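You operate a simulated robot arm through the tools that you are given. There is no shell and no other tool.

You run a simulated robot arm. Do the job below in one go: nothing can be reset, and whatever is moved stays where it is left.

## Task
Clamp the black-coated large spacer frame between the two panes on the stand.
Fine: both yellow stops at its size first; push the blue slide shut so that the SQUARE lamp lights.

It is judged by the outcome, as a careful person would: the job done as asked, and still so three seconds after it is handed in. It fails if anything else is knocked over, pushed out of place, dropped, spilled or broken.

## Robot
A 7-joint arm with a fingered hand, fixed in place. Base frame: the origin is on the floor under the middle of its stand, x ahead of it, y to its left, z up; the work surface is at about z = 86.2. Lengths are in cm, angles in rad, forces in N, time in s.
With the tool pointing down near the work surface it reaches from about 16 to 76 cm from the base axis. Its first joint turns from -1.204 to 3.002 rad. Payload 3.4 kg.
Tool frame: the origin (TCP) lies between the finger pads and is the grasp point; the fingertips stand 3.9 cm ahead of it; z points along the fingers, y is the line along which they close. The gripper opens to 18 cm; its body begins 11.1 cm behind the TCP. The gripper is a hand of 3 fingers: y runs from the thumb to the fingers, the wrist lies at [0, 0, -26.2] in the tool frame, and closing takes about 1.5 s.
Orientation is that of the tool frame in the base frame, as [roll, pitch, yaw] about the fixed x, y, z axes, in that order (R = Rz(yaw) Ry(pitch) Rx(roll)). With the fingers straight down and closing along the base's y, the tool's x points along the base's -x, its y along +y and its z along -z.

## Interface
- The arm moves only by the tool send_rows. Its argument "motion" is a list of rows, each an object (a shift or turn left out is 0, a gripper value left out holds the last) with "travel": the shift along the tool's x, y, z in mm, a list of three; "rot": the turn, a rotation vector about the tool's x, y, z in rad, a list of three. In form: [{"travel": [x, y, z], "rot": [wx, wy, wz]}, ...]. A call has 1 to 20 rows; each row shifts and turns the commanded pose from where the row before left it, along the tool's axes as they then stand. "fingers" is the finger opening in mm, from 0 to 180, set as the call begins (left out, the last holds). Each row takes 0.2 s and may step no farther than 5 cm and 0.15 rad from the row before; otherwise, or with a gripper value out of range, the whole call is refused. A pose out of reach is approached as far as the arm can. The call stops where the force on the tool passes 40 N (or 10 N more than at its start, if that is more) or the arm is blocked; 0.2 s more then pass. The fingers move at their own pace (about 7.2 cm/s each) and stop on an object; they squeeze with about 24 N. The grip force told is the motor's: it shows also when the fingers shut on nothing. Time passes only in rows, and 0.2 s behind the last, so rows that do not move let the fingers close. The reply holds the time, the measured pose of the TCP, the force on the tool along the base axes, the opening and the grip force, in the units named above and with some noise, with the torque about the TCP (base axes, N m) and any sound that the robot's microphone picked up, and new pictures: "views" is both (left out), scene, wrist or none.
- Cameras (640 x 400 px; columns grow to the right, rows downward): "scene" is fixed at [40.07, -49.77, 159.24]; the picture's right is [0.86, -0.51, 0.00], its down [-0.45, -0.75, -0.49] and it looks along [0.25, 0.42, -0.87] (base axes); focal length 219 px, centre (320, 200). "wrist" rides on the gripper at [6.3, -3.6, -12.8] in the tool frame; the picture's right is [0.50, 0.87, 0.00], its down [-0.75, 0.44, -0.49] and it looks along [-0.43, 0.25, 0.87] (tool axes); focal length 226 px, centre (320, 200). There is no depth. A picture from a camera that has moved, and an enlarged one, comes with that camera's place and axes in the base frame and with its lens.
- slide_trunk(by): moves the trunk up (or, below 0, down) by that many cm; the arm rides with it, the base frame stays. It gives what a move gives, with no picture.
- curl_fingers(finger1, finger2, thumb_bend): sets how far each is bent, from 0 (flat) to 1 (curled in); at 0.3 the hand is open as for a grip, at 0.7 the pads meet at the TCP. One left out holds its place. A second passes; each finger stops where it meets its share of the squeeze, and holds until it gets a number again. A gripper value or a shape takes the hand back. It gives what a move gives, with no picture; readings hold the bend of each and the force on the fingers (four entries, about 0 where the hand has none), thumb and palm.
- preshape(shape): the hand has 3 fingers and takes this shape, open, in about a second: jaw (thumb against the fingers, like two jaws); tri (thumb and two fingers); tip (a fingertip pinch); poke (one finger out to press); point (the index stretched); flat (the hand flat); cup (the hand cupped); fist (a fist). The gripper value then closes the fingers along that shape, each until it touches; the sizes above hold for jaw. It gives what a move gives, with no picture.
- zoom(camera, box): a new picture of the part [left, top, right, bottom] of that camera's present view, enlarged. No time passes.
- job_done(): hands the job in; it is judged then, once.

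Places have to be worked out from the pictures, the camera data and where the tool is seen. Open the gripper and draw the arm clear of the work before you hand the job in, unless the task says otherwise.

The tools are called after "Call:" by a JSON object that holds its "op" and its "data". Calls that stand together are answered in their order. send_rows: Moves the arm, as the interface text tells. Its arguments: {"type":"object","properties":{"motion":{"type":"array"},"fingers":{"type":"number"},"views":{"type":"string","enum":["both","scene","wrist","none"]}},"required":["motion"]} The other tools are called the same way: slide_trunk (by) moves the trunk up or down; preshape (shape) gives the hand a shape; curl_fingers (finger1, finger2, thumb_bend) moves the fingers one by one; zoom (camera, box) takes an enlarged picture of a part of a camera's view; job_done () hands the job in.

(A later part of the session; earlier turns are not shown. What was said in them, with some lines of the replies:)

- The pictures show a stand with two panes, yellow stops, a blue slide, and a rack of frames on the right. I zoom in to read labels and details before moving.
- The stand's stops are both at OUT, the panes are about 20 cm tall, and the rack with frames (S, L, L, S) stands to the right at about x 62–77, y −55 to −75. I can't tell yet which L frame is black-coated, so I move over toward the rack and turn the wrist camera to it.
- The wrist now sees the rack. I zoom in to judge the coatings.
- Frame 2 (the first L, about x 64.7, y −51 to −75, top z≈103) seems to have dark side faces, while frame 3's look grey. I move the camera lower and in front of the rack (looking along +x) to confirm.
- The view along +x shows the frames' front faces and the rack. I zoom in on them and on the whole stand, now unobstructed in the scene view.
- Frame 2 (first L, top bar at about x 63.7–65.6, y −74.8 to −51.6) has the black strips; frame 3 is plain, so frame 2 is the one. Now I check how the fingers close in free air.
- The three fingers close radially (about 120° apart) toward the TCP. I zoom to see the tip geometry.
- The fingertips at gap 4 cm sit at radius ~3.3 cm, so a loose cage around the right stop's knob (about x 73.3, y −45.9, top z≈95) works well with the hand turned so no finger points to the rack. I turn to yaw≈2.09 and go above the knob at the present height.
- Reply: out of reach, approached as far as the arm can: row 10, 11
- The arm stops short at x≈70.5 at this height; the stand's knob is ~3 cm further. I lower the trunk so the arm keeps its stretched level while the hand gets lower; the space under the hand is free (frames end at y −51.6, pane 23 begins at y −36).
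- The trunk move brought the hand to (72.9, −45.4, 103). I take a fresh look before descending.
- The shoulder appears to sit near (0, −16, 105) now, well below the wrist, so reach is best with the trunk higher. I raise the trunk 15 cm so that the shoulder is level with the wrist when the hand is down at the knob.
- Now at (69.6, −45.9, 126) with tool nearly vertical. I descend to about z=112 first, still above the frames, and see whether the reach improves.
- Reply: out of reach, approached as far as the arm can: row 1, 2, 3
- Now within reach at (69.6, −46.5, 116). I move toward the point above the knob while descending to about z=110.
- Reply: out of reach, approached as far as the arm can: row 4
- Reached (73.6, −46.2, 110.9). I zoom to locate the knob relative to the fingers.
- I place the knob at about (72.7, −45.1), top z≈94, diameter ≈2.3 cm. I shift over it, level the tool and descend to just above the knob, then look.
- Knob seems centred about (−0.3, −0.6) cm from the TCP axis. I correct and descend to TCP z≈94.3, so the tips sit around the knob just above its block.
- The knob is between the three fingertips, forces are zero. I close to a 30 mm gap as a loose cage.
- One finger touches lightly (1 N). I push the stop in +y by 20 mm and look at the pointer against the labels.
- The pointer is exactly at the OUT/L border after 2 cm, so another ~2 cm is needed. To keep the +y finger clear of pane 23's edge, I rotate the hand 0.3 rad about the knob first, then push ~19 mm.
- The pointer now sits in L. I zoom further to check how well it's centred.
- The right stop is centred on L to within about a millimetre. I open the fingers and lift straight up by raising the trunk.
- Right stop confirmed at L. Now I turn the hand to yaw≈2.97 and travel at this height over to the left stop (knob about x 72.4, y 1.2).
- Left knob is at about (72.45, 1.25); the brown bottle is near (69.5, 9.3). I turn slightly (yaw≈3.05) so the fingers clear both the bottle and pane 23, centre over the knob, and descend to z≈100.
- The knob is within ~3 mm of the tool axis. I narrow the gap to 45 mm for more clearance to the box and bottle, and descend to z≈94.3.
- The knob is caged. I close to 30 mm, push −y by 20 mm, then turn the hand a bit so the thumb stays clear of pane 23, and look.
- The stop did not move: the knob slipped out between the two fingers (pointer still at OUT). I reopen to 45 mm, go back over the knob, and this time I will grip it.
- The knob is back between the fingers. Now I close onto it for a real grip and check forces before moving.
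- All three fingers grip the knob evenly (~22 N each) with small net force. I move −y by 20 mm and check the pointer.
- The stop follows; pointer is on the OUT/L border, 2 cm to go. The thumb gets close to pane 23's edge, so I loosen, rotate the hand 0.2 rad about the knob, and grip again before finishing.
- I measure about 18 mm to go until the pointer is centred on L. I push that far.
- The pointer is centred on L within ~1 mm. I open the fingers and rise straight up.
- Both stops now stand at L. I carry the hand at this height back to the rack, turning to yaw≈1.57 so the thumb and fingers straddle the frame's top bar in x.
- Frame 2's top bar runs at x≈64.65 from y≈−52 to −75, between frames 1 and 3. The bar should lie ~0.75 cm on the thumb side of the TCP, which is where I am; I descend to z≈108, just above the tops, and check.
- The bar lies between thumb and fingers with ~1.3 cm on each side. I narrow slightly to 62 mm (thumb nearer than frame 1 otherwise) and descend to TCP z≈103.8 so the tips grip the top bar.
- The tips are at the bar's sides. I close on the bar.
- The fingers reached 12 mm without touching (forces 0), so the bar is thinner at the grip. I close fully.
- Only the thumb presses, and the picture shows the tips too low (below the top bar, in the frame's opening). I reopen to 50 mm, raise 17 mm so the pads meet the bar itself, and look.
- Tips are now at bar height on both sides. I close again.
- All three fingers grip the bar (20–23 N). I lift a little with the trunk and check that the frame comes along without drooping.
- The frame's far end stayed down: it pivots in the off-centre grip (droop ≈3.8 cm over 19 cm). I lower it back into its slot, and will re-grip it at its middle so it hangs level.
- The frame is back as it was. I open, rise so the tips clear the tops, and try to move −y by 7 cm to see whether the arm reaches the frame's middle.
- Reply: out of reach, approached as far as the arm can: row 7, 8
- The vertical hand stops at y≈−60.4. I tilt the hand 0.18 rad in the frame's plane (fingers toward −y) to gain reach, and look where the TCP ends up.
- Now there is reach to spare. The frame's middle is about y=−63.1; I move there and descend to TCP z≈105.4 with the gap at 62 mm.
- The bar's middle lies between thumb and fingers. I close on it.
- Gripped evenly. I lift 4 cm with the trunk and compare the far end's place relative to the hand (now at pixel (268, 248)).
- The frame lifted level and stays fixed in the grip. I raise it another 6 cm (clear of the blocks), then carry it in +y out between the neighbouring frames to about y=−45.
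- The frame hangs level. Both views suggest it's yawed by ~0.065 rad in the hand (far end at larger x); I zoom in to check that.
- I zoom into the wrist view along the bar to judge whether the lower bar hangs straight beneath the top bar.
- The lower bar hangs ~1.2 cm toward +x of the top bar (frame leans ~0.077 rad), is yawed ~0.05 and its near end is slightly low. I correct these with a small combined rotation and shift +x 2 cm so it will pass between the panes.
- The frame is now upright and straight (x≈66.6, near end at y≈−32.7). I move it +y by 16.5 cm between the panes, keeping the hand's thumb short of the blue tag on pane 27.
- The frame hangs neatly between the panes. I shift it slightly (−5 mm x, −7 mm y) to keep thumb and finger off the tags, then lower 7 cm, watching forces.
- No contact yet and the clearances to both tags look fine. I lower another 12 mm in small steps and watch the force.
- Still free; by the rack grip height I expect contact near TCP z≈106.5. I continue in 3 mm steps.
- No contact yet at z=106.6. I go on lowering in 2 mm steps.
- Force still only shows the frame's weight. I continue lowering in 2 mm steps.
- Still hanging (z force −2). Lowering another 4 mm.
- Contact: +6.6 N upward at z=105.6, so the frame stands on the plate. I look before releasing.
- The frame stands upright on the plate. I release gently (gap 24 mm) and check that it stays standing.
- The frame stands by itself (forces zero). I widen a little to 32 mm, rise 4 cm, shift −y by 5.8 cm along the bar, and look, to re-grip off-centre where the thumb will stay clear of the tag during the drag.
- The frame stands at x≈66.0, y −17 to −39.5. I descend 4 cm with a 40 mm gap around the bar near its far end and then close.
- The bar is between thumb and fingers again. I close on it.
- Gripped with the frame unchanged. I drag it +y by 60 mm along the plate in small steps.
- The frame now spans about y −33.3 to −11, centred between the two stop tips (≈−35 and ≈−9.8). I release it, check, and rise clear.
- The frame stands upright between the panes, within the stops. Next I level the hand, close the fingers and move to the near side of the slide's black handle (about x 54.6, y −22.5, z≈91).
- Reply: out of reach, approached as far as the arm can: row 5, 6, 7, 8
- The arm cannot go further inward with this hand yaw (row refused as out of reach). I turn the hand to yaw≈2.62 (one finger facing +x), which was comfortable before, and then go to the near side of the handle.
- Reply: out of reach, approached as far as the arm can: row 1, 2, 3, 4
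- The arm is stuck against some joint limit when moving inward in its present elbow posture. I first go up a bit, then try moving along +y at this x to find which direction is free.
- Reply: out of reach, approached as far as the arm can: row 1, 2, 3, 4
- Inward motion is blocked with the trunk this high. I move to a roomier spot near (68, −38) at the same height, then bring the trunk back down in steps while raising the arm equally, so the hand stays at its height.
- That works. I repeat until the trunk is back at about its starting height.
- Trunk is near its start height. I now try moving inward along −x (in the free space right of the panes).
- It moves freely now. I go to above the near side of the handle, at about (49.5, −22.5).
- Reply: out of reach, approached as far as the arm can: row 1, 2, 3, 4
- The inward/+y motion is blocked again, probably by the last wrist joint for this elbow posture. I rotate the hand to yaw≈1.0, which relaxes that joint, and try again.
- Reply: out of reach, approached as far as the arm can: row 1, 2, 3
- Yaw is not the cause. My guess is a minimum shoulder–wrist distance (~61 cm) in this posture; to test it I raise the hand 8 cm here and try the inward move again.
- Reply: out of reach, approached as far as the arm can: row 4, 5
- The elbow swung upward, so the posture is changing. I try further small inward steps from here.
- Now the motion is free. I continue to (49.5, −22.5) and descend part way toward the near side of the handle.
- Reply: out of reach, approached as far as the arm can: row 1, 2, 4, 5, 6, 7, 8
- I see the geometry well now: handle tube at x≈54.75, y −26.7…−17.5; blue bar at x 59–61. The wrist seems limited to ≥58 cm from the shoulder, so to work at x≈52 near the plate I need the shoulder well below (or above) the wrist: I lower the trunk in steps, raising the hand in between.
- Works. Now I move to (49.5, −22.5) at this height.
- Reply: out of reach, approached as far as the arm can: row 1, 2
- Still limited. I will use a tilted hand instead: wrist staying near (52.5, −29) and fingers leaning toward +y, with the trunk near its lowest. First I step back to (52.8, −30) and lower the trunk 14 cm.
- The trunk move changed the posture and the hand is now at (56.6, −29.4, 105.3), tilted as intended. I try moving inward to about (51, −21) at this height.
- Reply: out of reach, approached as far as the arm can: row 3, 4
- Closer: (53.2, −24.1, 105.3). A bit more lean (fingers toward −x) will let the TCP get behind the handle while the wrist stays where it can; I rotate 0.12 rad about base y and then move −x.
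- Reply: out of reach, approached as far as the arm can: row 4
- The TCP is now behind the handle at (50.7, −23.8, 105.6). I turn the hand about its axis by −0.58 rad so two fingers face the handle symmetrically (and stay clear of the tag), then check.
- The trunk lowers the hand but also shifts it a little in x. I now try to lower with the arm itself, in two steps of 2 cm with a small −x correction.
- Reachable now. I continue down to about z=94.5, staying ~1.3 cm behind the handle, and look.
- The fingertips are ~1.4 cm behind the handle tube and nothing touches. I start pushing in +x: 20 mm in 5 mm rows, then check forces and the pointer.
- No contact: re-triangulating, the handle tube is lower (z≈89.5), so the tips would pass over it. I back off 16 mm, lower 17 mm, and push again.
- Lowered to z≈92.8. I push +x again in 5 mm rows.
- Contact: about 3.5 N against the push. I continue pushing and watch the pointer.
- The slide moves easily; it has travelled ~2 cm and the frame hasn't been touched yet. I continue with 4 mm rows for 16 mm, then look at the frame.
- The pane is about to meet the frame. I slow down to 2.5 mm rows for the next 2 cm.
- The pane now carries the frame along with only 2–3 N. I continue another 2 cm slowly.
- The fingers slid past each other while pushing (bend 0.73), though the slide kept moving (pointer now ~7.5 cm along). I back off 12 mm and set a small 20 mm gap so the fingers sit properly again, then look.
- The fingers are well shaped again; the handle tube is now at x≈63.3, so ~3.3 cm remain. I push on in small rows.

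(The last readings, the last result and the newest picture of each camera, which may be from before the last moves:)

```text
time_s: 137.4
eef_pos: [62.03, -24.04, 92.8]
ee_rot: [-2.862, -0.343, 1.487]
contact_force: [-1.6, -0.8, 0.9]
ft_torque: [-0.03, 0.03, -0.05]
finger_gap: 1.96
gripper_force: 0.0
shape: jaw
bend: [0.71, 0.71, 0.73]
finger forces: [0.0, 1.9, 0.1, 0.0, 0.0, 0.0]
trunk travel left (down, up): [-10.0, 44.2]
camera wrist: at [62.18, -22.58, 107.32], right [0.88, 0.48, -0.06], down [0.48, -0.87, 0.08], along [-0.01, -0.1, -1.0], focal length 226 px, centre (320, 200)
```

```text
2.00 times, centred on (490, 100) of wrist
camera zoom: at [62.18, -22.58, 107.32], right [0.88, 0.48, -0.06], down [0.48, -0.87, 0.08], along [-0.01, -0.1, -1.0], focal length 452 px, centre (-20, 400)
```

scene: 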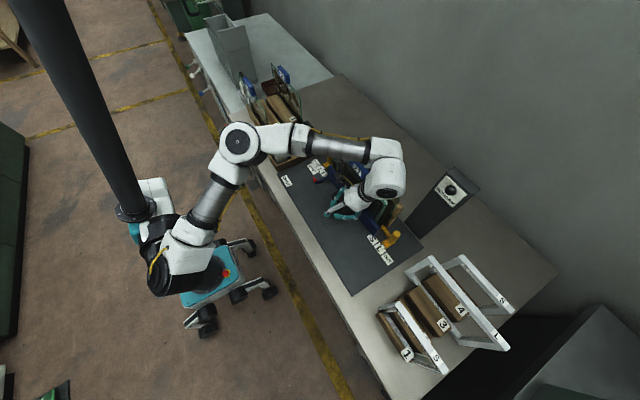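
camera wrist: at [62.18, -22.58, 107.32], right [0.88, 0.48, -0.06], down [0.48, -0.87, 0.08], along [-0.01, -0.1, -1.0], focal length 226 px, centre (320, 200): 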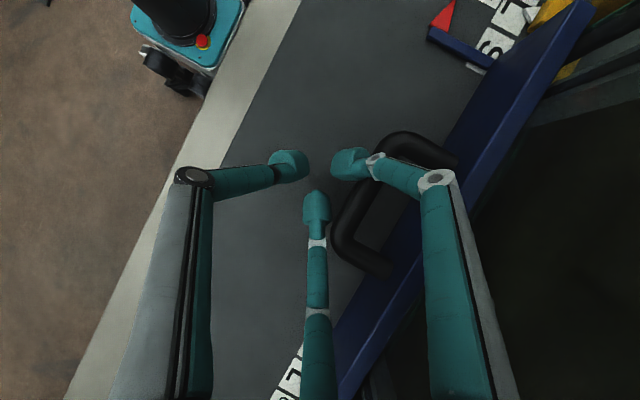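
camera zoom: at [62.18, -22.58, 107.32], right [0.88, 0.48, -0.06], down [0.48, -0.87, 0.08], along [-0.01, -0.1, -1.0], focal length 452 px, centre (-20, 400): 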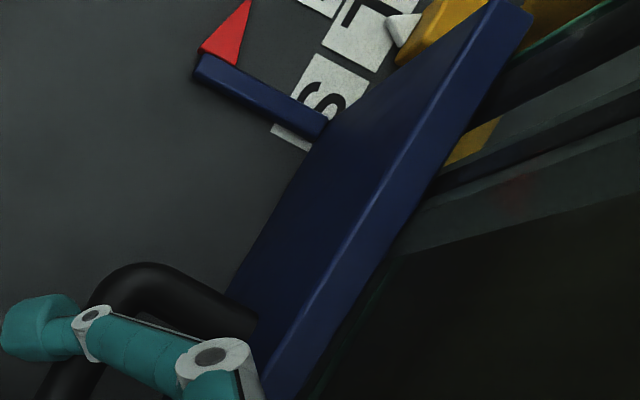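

Force stays low. I push another 2 cm in 2.5 mm rows.

Call:
{"op": "send_rows", "data": {"motion": [{"travel": [0.2, 2.41, -0.62]}, {"travel": [0.2, 2.41, -0.62]}, {"travel": [0.2, 2.41, -0.62]}, {"travel": [0.2, 2.41, -0.62]}, {"travel": [0.2, 2.41, -0.62]}, {"travel": [0.2, 2.41, -0.62]}, {"travel": [0.2, 2.41, -0.62]}, {"travel": [0.2, 2.41, -0.62]}, {}], "views": "both"}}

Call:
{"op": "zoom", "data": {"camera": "scene", "box": [290, 150, 480, 260]}}

Call:
{"op": "zoom", "data": {"camera": "wrist", "box": [340, 0, 640, 200]}}

```text
time_s: 139.4
eef_pos: [64.07, -23.98, 92.56]
ee_rot: [-2.861, -0.342, 1.486]
contact_force: [-2.2, -0.3, 0.4]
ft_torque: [-0.02, 0.04, -0.04]
finger_gap: 1.98
gripper_force: 0.1
shape: jaw
bend: [0.71, 0.71, 0.73]
finger forces: [0.1, 1.5, 0.0, 0.0, 0.0, 0.0]
trunk travel left (down, up): [-10.0, 44.2]
camera wrist: at [64.19, -22.55, 107.2], right [0.88, 0.48, -0.06], down [0.48, -0.87, 0.08], along [-0.01, -0.1, -1.0], focal length 226 px, centre (320, 200)
```

scene: 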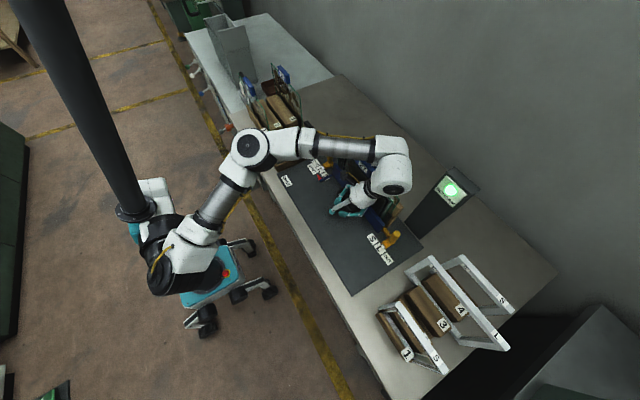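
wrist: 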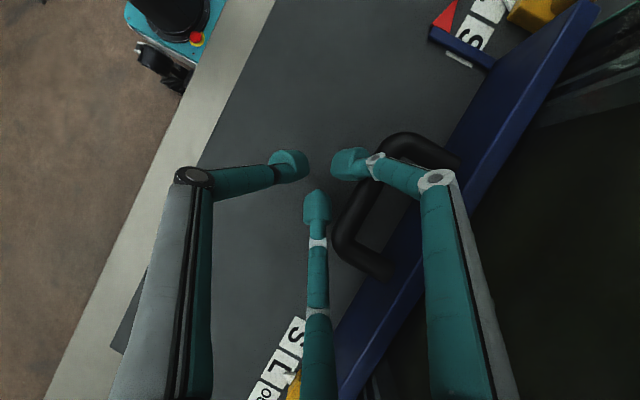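

```text
3.37 times, centred on (385, 205) of scene
camera zoom: at [40.07, -49.77, 159.24], right [0.86, -0.51, 0.0], down [-0.45, -0.75, -0.49], along [0.25, 0.42, -0.87], focal length 738 px, centre (101, 183)
```

zoom: 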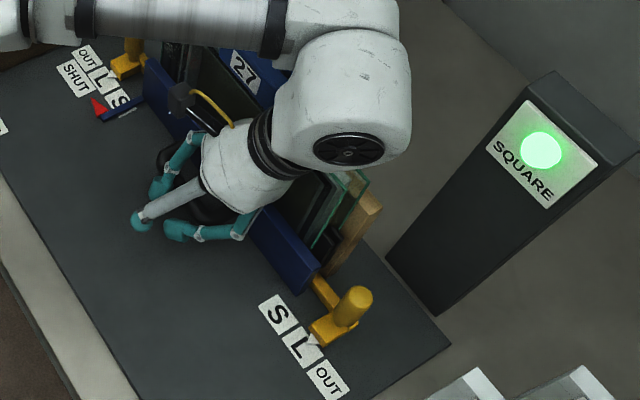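

```text
2.00 times, centred on (490, 100) of wrist
camera zoom: at [64.19, -22.55, 107.2], right [0.88, 0.48, -0.06], down [0.48, -0.87, 0.08], along [-0.01, -0.1, -1.0], focal length 452 px, centre (-20, 400)
```

zoom: 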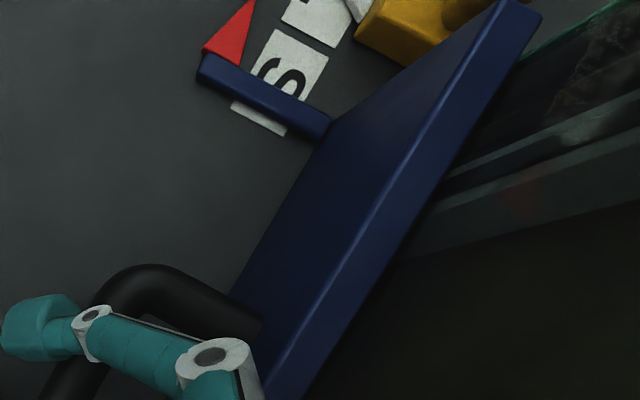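

The SQUARE lamp is lit green. I press a couple of millimetres more, gently, to make sure the slide is fully home and holds.

Call:
{"op": "send_rows", "data": {"motion": [{"travel": [0.1, 1.45, -0.37]}, {"travel": [0.1, 1.45, -0.37]}, {}], "views": "scene"}}

Call:
{"op": "zoom", "data": {"camera": "scene", "box": [290, 140, 480, 250]}}

```text
time_s: 140.2
eef_pos: [64.49, -23.92, 92.79]
ee_rot: [-2.861, -0.341, 1.486]
contact_force: [-3.4, -0.2, -1.2]
ft_torque: [0.01, 0.08, -0.15]
finger_gap: 1.92
gripper_force: 0.1
shape: jaw
bend: [0.71, 0.71, 0.73]
finger forces: [0.0, 3.0, 0.0, 0.0, 0.1, 0.1]
trunk travel left (down, up): [-10.0, 44.2]
```

scene: 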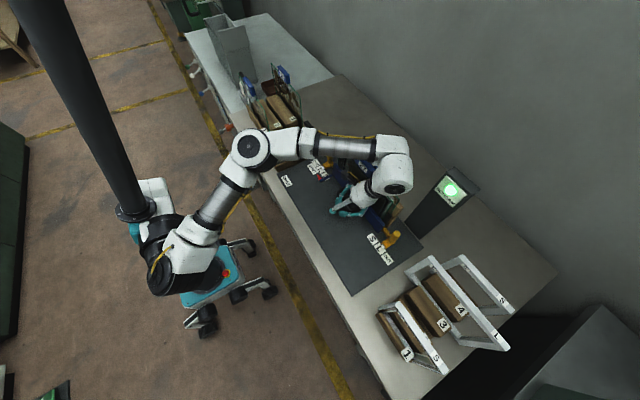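

```text
3.37 times, centred on (385, 195) of scene
camera zoom: at [40.07, -49.77, 159.24], right [0.86, -0.51, 0.0], down [-0.45, -0.75, -0.49], along [0.25, 0.42, -0.87], focal length 738 px, centre (101, 217)
```

zoom: 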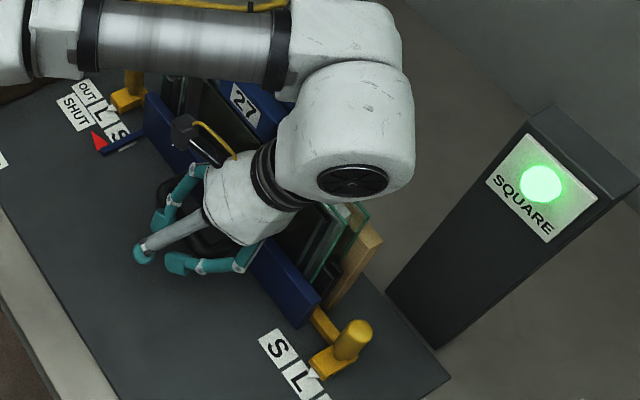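

The lamp stays lit. The resistance is still low (3.4 N), so I press on in 1.5 mm steps until the slide seats firmly.

Call:
{"op": "send_rows", "data": {"motion": [{"travel": [0.1, 1.45, -0.37]}, {"travel": [0.1, 1.45, -0.37]}, {"travel": [0.1, 1.45, -0.37]}, {}], "views": "scene"}}

Call:
{"op": "zoom", "data": {"camera": "scene", "box": [290, 140, 480, 250]}}

```text
time_s: 141.2
eef_pos: [64.86, -24.13, 92.85]
ee_rot: [-2.861, -0.342, 1.486]
contact_force: [-7.5, -1.3, -0.8]
ft_torque: [0.04, 0.18, -0.26]
finger_gap: 1.91
gripper_force: 0.0
shape: jaw
bend: [0.71, 0.71, 0.73]
finger forces: [0.5, 5.7, 0.0, 0.0, 0.1, 0.0]
trunk travel left (down, up): [-10.0, 44.2]
```

scene: 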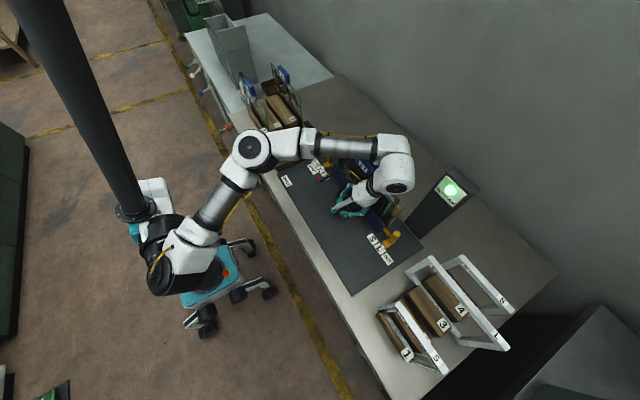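

```text
3.37 times, centred on (385, 195) of scene
camera zoom: at [40.07, -49.77, 159.24], right [0.86, -0.51, 0.0], down [-0.45, -0.75, -0.49], along [0.25, 0.42, -0.87], focal length 738 px, centre (101, 217)
```

zoom: 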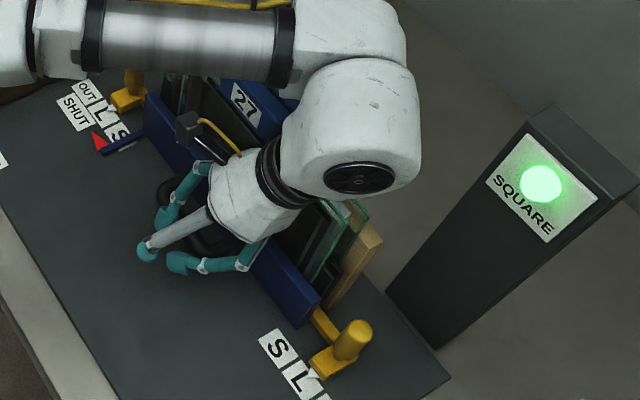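

Resistance rises to 7.5 N with the slide no longer moving, and the lamp is lit: it is shut on the frame. I back off 3 cm and check that everything holds.

Call:
{"op": "send_rows", "data": {"motion": [{"travel": [-0.5, -5.8, 1.5]}, {"travel": [-0.8, -9.65, 2.5]}, {"travel": [-1.2, -14.5, 3.7]}, {}], "views": "both"}}

Call:
{"op": "zoom", "data": {"camera": "scene", "box": [290, 140, 480, 250]}}

```text
time_s: 142.2
eef_pos: [61.76, -24.04, 92.65]
ee_rot: [-2.861, -0.342, 1.487]
contact_force: [0.1, 0.4, -0.4]
ft_torque: [0.02, -0.01, -0.02]
finger_gap: 2.01
gripper_force: 0.0
shape: jaw
bend: [0.71, 0.71, 0.73]
finger forces: [0.0, 0.0, 0.0, 0.0, 0.1, 0.0]
trunk travel left (down, up): [-10.0, 44.2]
camera wrist: at [61.92, -22.63, 107.27], right [0.88, 0.48, -0.06], down [0.48, -0.87, 0.08], along [-0.01, -0.1, -1.0], focal length 226 px, centre (320, 200)
```

scene: 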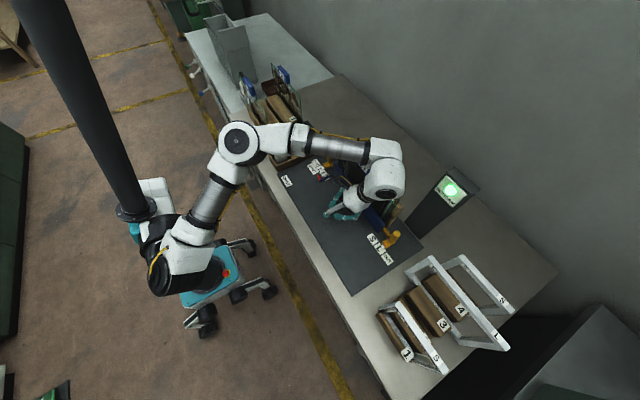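
wrist: 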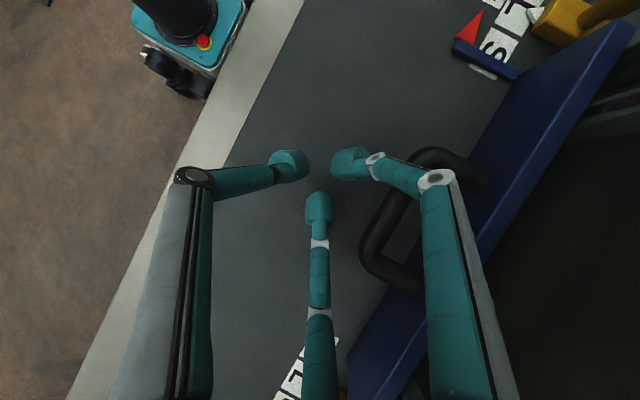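

```text
3.37 times, centred on (385, 195) of scene
camera zoom: at [40.07, -49.77, 159.24], right [0.86, -0.51, 0.0], down [-0.45, -0.75, -0.49], along [0.25, 0.42, -0.87], focal length 738 px, centre (101, 217)
```

zoom: 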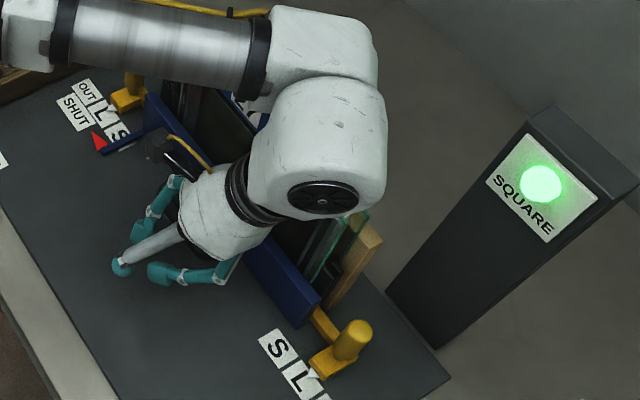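

The lamp stays lit with the hand off. I lift the hand straight up, clear of the work, and open the fingers.

Call:
{"op": "send_rows", "data": {"motion": [{"travel": [11.7, -9.1, -31.7]}, {"travel": [11.7, -9.1, -31.7]}, {"travel": [11.7, -9.1, -31.7]}, {"travel": [11.7, -9.1, -31.7]}, {"travel": [11.7, -9.1, -31.7]}, {"travel": [11.7, -9.1, -31.7]}, {"travel": [11.7, -9.1, -31.7]}, {}], "views": "both"}}

Call:
{"op": "zoom", "data": {"camera": "scene", "box": [290, 130, 480, 260]}}

```text
time_s: 144.0
eef_pos: [59.5, -23.77, 109.71]
ee_rot: [-2.866, -0.341, 1.488]
contact_force: [0.4, 0.8, -0.4]
ft_torque: [0.03, -0.01, -0.01]
finger_gap: 1.99
gripper_force: 0.1
shape: jaw
bend: [0.71, 0.71, 0.73]
finger forces: [0.1, 0.0, 0.0, 0.0, 0.1, 0.1]
out of reach, approached as far as the arm can: row 5, 6, 7
trunk travel left (down, up): [-10.0, 44.2]
camera wrist: at [59.61, -22.35, 124.24], right [0.88, 0.48, -0.06], down [0.48, -0.87, 0.08], along [-0.01, -0.1, -0.99], focal length 226 px, centre (320, 200)
```

scene: 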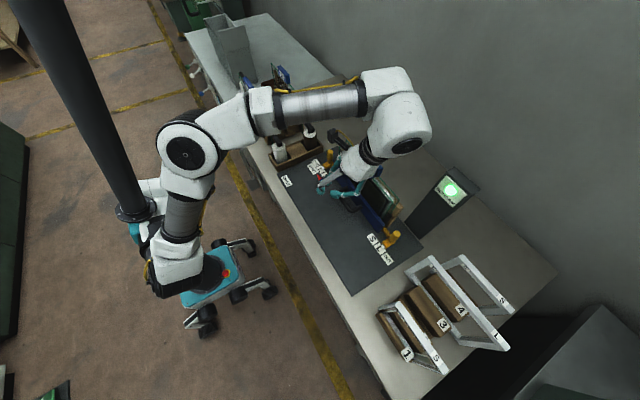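
wrist: 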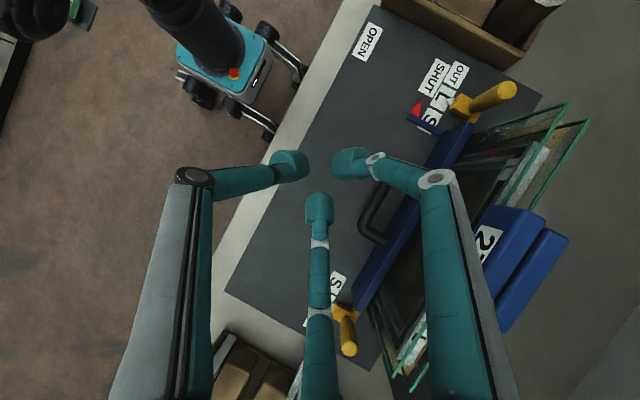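

```text
3.08 times, centred on (385, 195) of scene
camera zoom: at [40.07, -49.77, 159.24], right [0.86, -0.51, 0.0], down [-0.45, -0.75, -0.49], along [0.25, 0.42, -0.87], focal length 674 px, centre (120, 215)
```

zoom: 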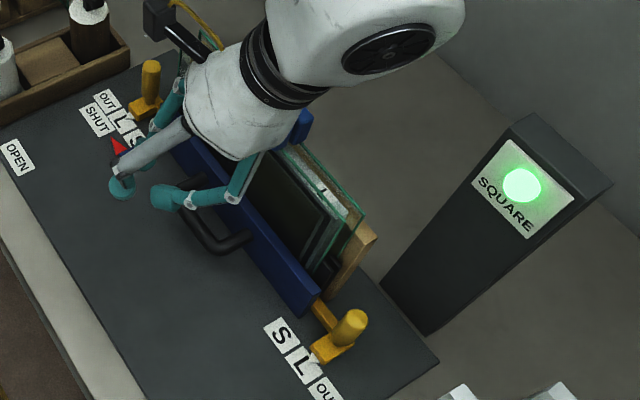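

The hand is up at z≈110, fingers free. I zoom in on the clamp to verify frame, stops and pointer.

Call:
{"op": "zoom", "data": {"camera": "wrist", "box": [380, 30, 620, 200]}}

Call:
{"op": "zoom", "data": {"camera": "wrist", "box": [300, 220, 500, 400]}}

Call:
{"op": "zoom", "data": {"camera": "scene", "box": [345, 180, 425, 250]}}

```text
2.35 times, centred on (500, 115) of wrist
camera zoom: at [59.61, -22.35, 124.24], right [0.88, 0.48, -0.06], down [0.48, -0.87, 0.08], along [-0.01, -0.1, -0.99], focal length 532 px, centre (-104, 400)
```

zoom: 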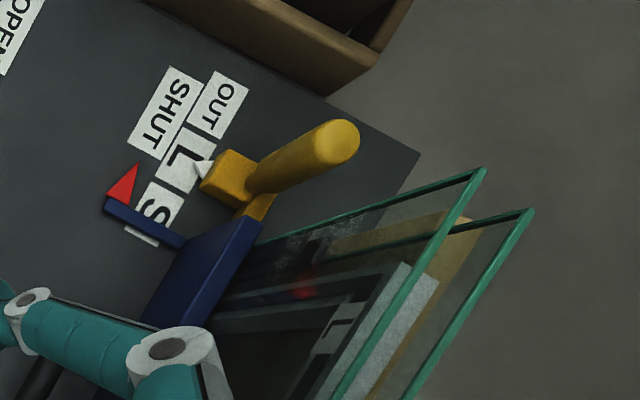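

```text
2.22 times, centred on (400, 310) of wrist
camera zoom: at [59.61, -22.35, 124.24], right [0.88, 0.48, -0.06], down [0.48, -0.87, 0.08], along [-0.01, -0.1, -0.99], focal length 502 px, centre (142, -44)
```

zoom: 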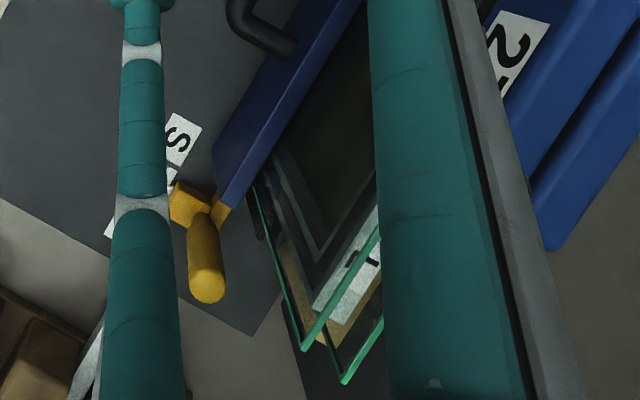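

```text
5.71 times, centred on (385, 215) of scene
camera zoom: at [40.07, -49.77, 159.24], right [0.86, -0.51, 0.0], down [-0.45, -0.75, -0.49], along [0.25, 0.42, -0.87], focal length 1252 px, centre (-51, 114)
```

zoom: 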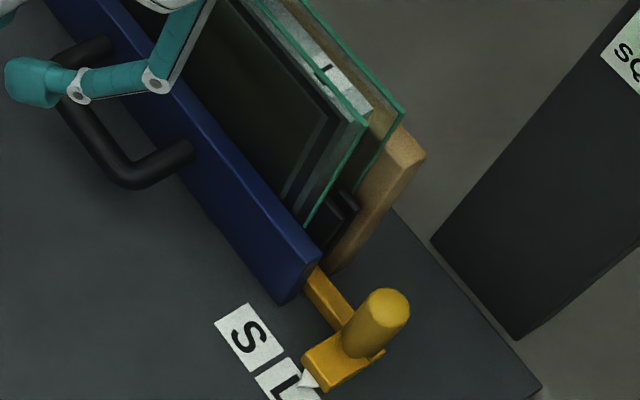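

The frame is clamped between the panes, both stop pointers are at L, the red pointer lines up with SHUT and the lamp is lit. I raise the trunk to take the hand higher and further clear.

Call:
{"op": "slide_trunk", "data": {"by": 6}}

Call:
{"op": "send_rows", "data": {"motion": [{}], "views": "both"}}

```text
time_s: 145.0
eef_pos: [55.5, -24.0, 120.68]
ee_rot: [-2.979, -0.346, 1.525]
contact_force: [0.0, -0.3, -0.2]
ft_torque: [0.02, 0.02, 0.02]
finger_gap: 2.0
gripper_force: 0.0
shape: jaw
bend: [0.71, 0.71, 0.73]
finger forces: [0.0, 0.0, 0.1, 0.1, 0.1, 0.0]
trunk travel left (down, up): [-16.0, 38.2]
```

```text
time_s: 145.4
eef_pos: [55.17, -23.88, 120.79]
ee_rot: [-2.981, -0.347, 1.527]
contact_force: [0.6, 0.2, 0.5]
ft_torque: [-0.02, 0.0, 0.01]
finger_gap: 1.99
gripper_force: 0.1
shape: jaw
bend: [0.71, 0.71, 0.73]
finger forces: [0.0, 0.0, 0.0, 0.0, 0.0, 0.0]
trunk travel left (down, up): [-16.0, 38.2]
camera wrist: at [53.64, -22.45, 135.35], right [0.88, 0.48, 0.04], down [0.47, -0.87, 0.14], along [0.1, -0.1, -0.99], focal length 226 px, centre (320, 200)
```

scene: 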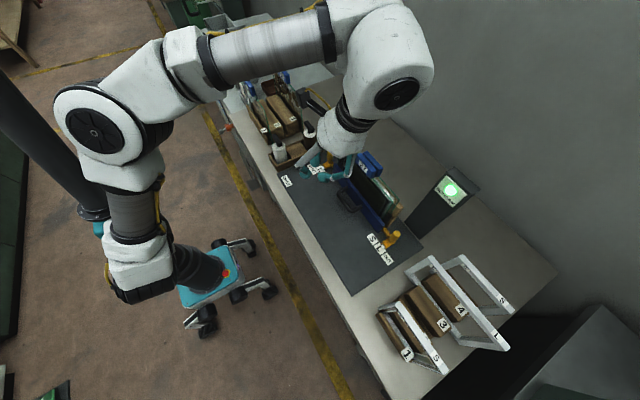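
wrist: 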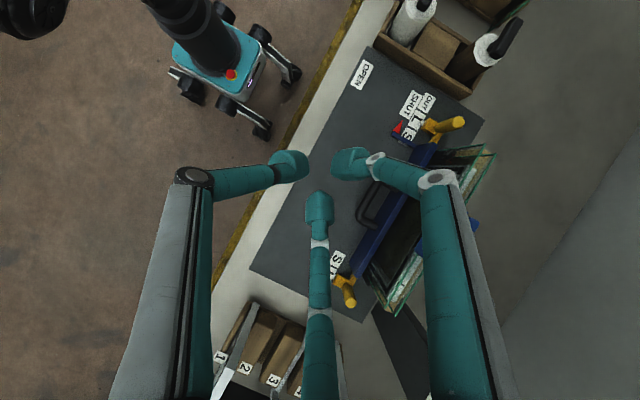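

The hand is at z≈121, above everything. I raise a bit more, open the fingers fully and check the final state.

Call:
{"op": "slide_trunk", "data": {"by": 6}}

Call:
{"op": "send_rows", "data": {"motion": [{}, {}, {}, {}, {}, {}, {}, {}, {}, {}], "fingers": 170, "views": "both"}}

Call:
{"op": "zoom", "data": {"camera": "scene", "box": [270, 120, 490, 280]}}

Call:
{"op": "zoom", "data": {"camera": "scene", "box": [360, 220, 540, 390]}}

```text
time_s: 146.4
eef_pos: [53.4, -23.84, 128.63]
ee_rot: [-3.031, -0.349, 1.54]
contact_force: [0.3, -0.1, -1.1]
ft_torque: [0.05, 0.02, 0.01]
finger_gap: 1.98
gripper_force: 0.0
shape: jaw
bend: [0.71, 0.71, 0.73]
finger forces: [0.0, 0.0, 0.0, 0.0, 0.0, 0.0]
trunk travel left (down, up): [-22.0, 32.2]
```

```text
time_s: 148.6
eef_pos: [53.14, -23.79, 128.9]
ee_rot: [-3.037, -0.347, 1.541]
contact_force: [0.1, 0.5, 1.1]
ft_torque: [-0.01, 0.01, 0.0]
finger_gap: 16.98
gripper_force: 0.0
shape: jaw
bend: [0.39, 0.39, 0.39]
finger forces: [0.1, 0.1, 0.1, 0.1, 0.1, 0.0]
trunk travel left (down, up): [-22.0, 32.2]
camera wrist: at [50.8, -22.44, 143.27], right [0.87, 0.48, 0.08], down [0.46, -0.87, 0.16], along [0.15, -0.1, -0.98], focal length 226 px, centre (320, 200)
```

scene: 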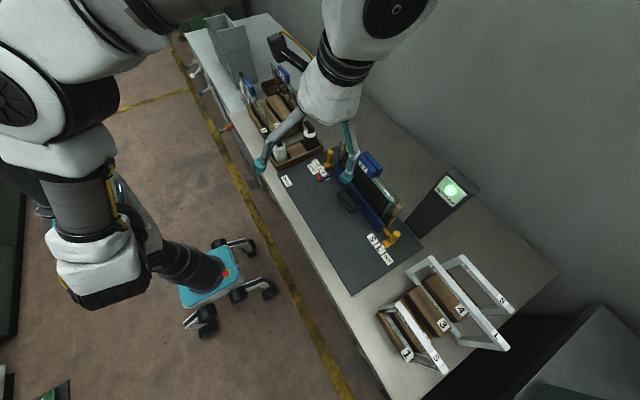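
wrist: 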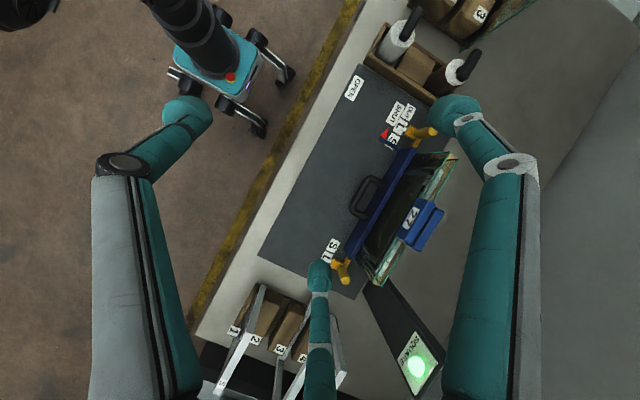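

```text
2.50 times, centred on (380, 200) of scene
camera zoom: at [40.07, -49.77, 159.24], right [0.86, -0.51, 0.0], down [-0.45, -0.75, -0.49], along [0.25, 0.42, -0.87], focal length 548 px, centre (170, 200)
```

zoom: 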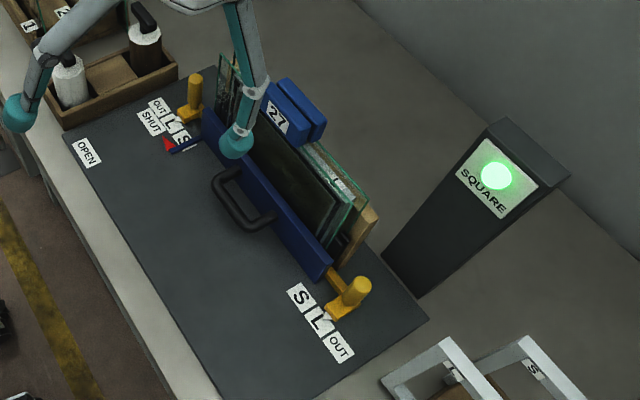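

```text
2.35 times, centred on (450, 305) of scene
camera zoom: at [40.07, -49.77, 159.24], right [0.86, -0.51, 0.0], down [-0.45, -0.75, -0.49], along [0.25, 0.42, -0.87], focal length 515 px, centre (14, -47)
```

zoom: 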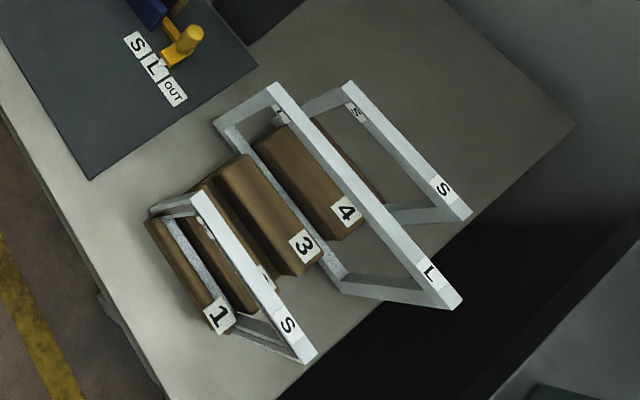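

Final check: the black-coated L frame is clamped between the two panes, both yellow stops are at L, and the slide is at SHUT. The SQUARE lamp is lit green. The other frames, the bottles and the storage panes all look undisturbed. The gripper is open and well above the work, so I hand the job in.

Call:
{"op": "job_done", "data": {}}

```text
The job is handed in.
```

The black-coated large frame is clamped between the two panes, and I have handed the job in. In the last pictures before hand-in:

- **Stops:** both yellow stops were moved from OUT to L before the frame went in, centred on the label to about 1 mm.
- **Slide:** it is pushed fully shut, with the red pointer in line with SHUT. It stopped moving under a 7.5 N push.
- **Lamp:** the SQUARE lamp lit green and stayed lit for about six seconds after I took the hand off the slide.
- **Surroundings:** the other three frames are still in the rack. The bottles and stored panes look undisturbed.
- **Arm:** the gripper is open and raised clear of the work, with the hand about 20 cm above the pane tops.

I picked the first L frame in the rack: its front face carries the black strips, while the second L frame is plain. My first grip on it was off-centre, so I set it back in its slot and lifted it again from the middle. I found no sign of damage from this.
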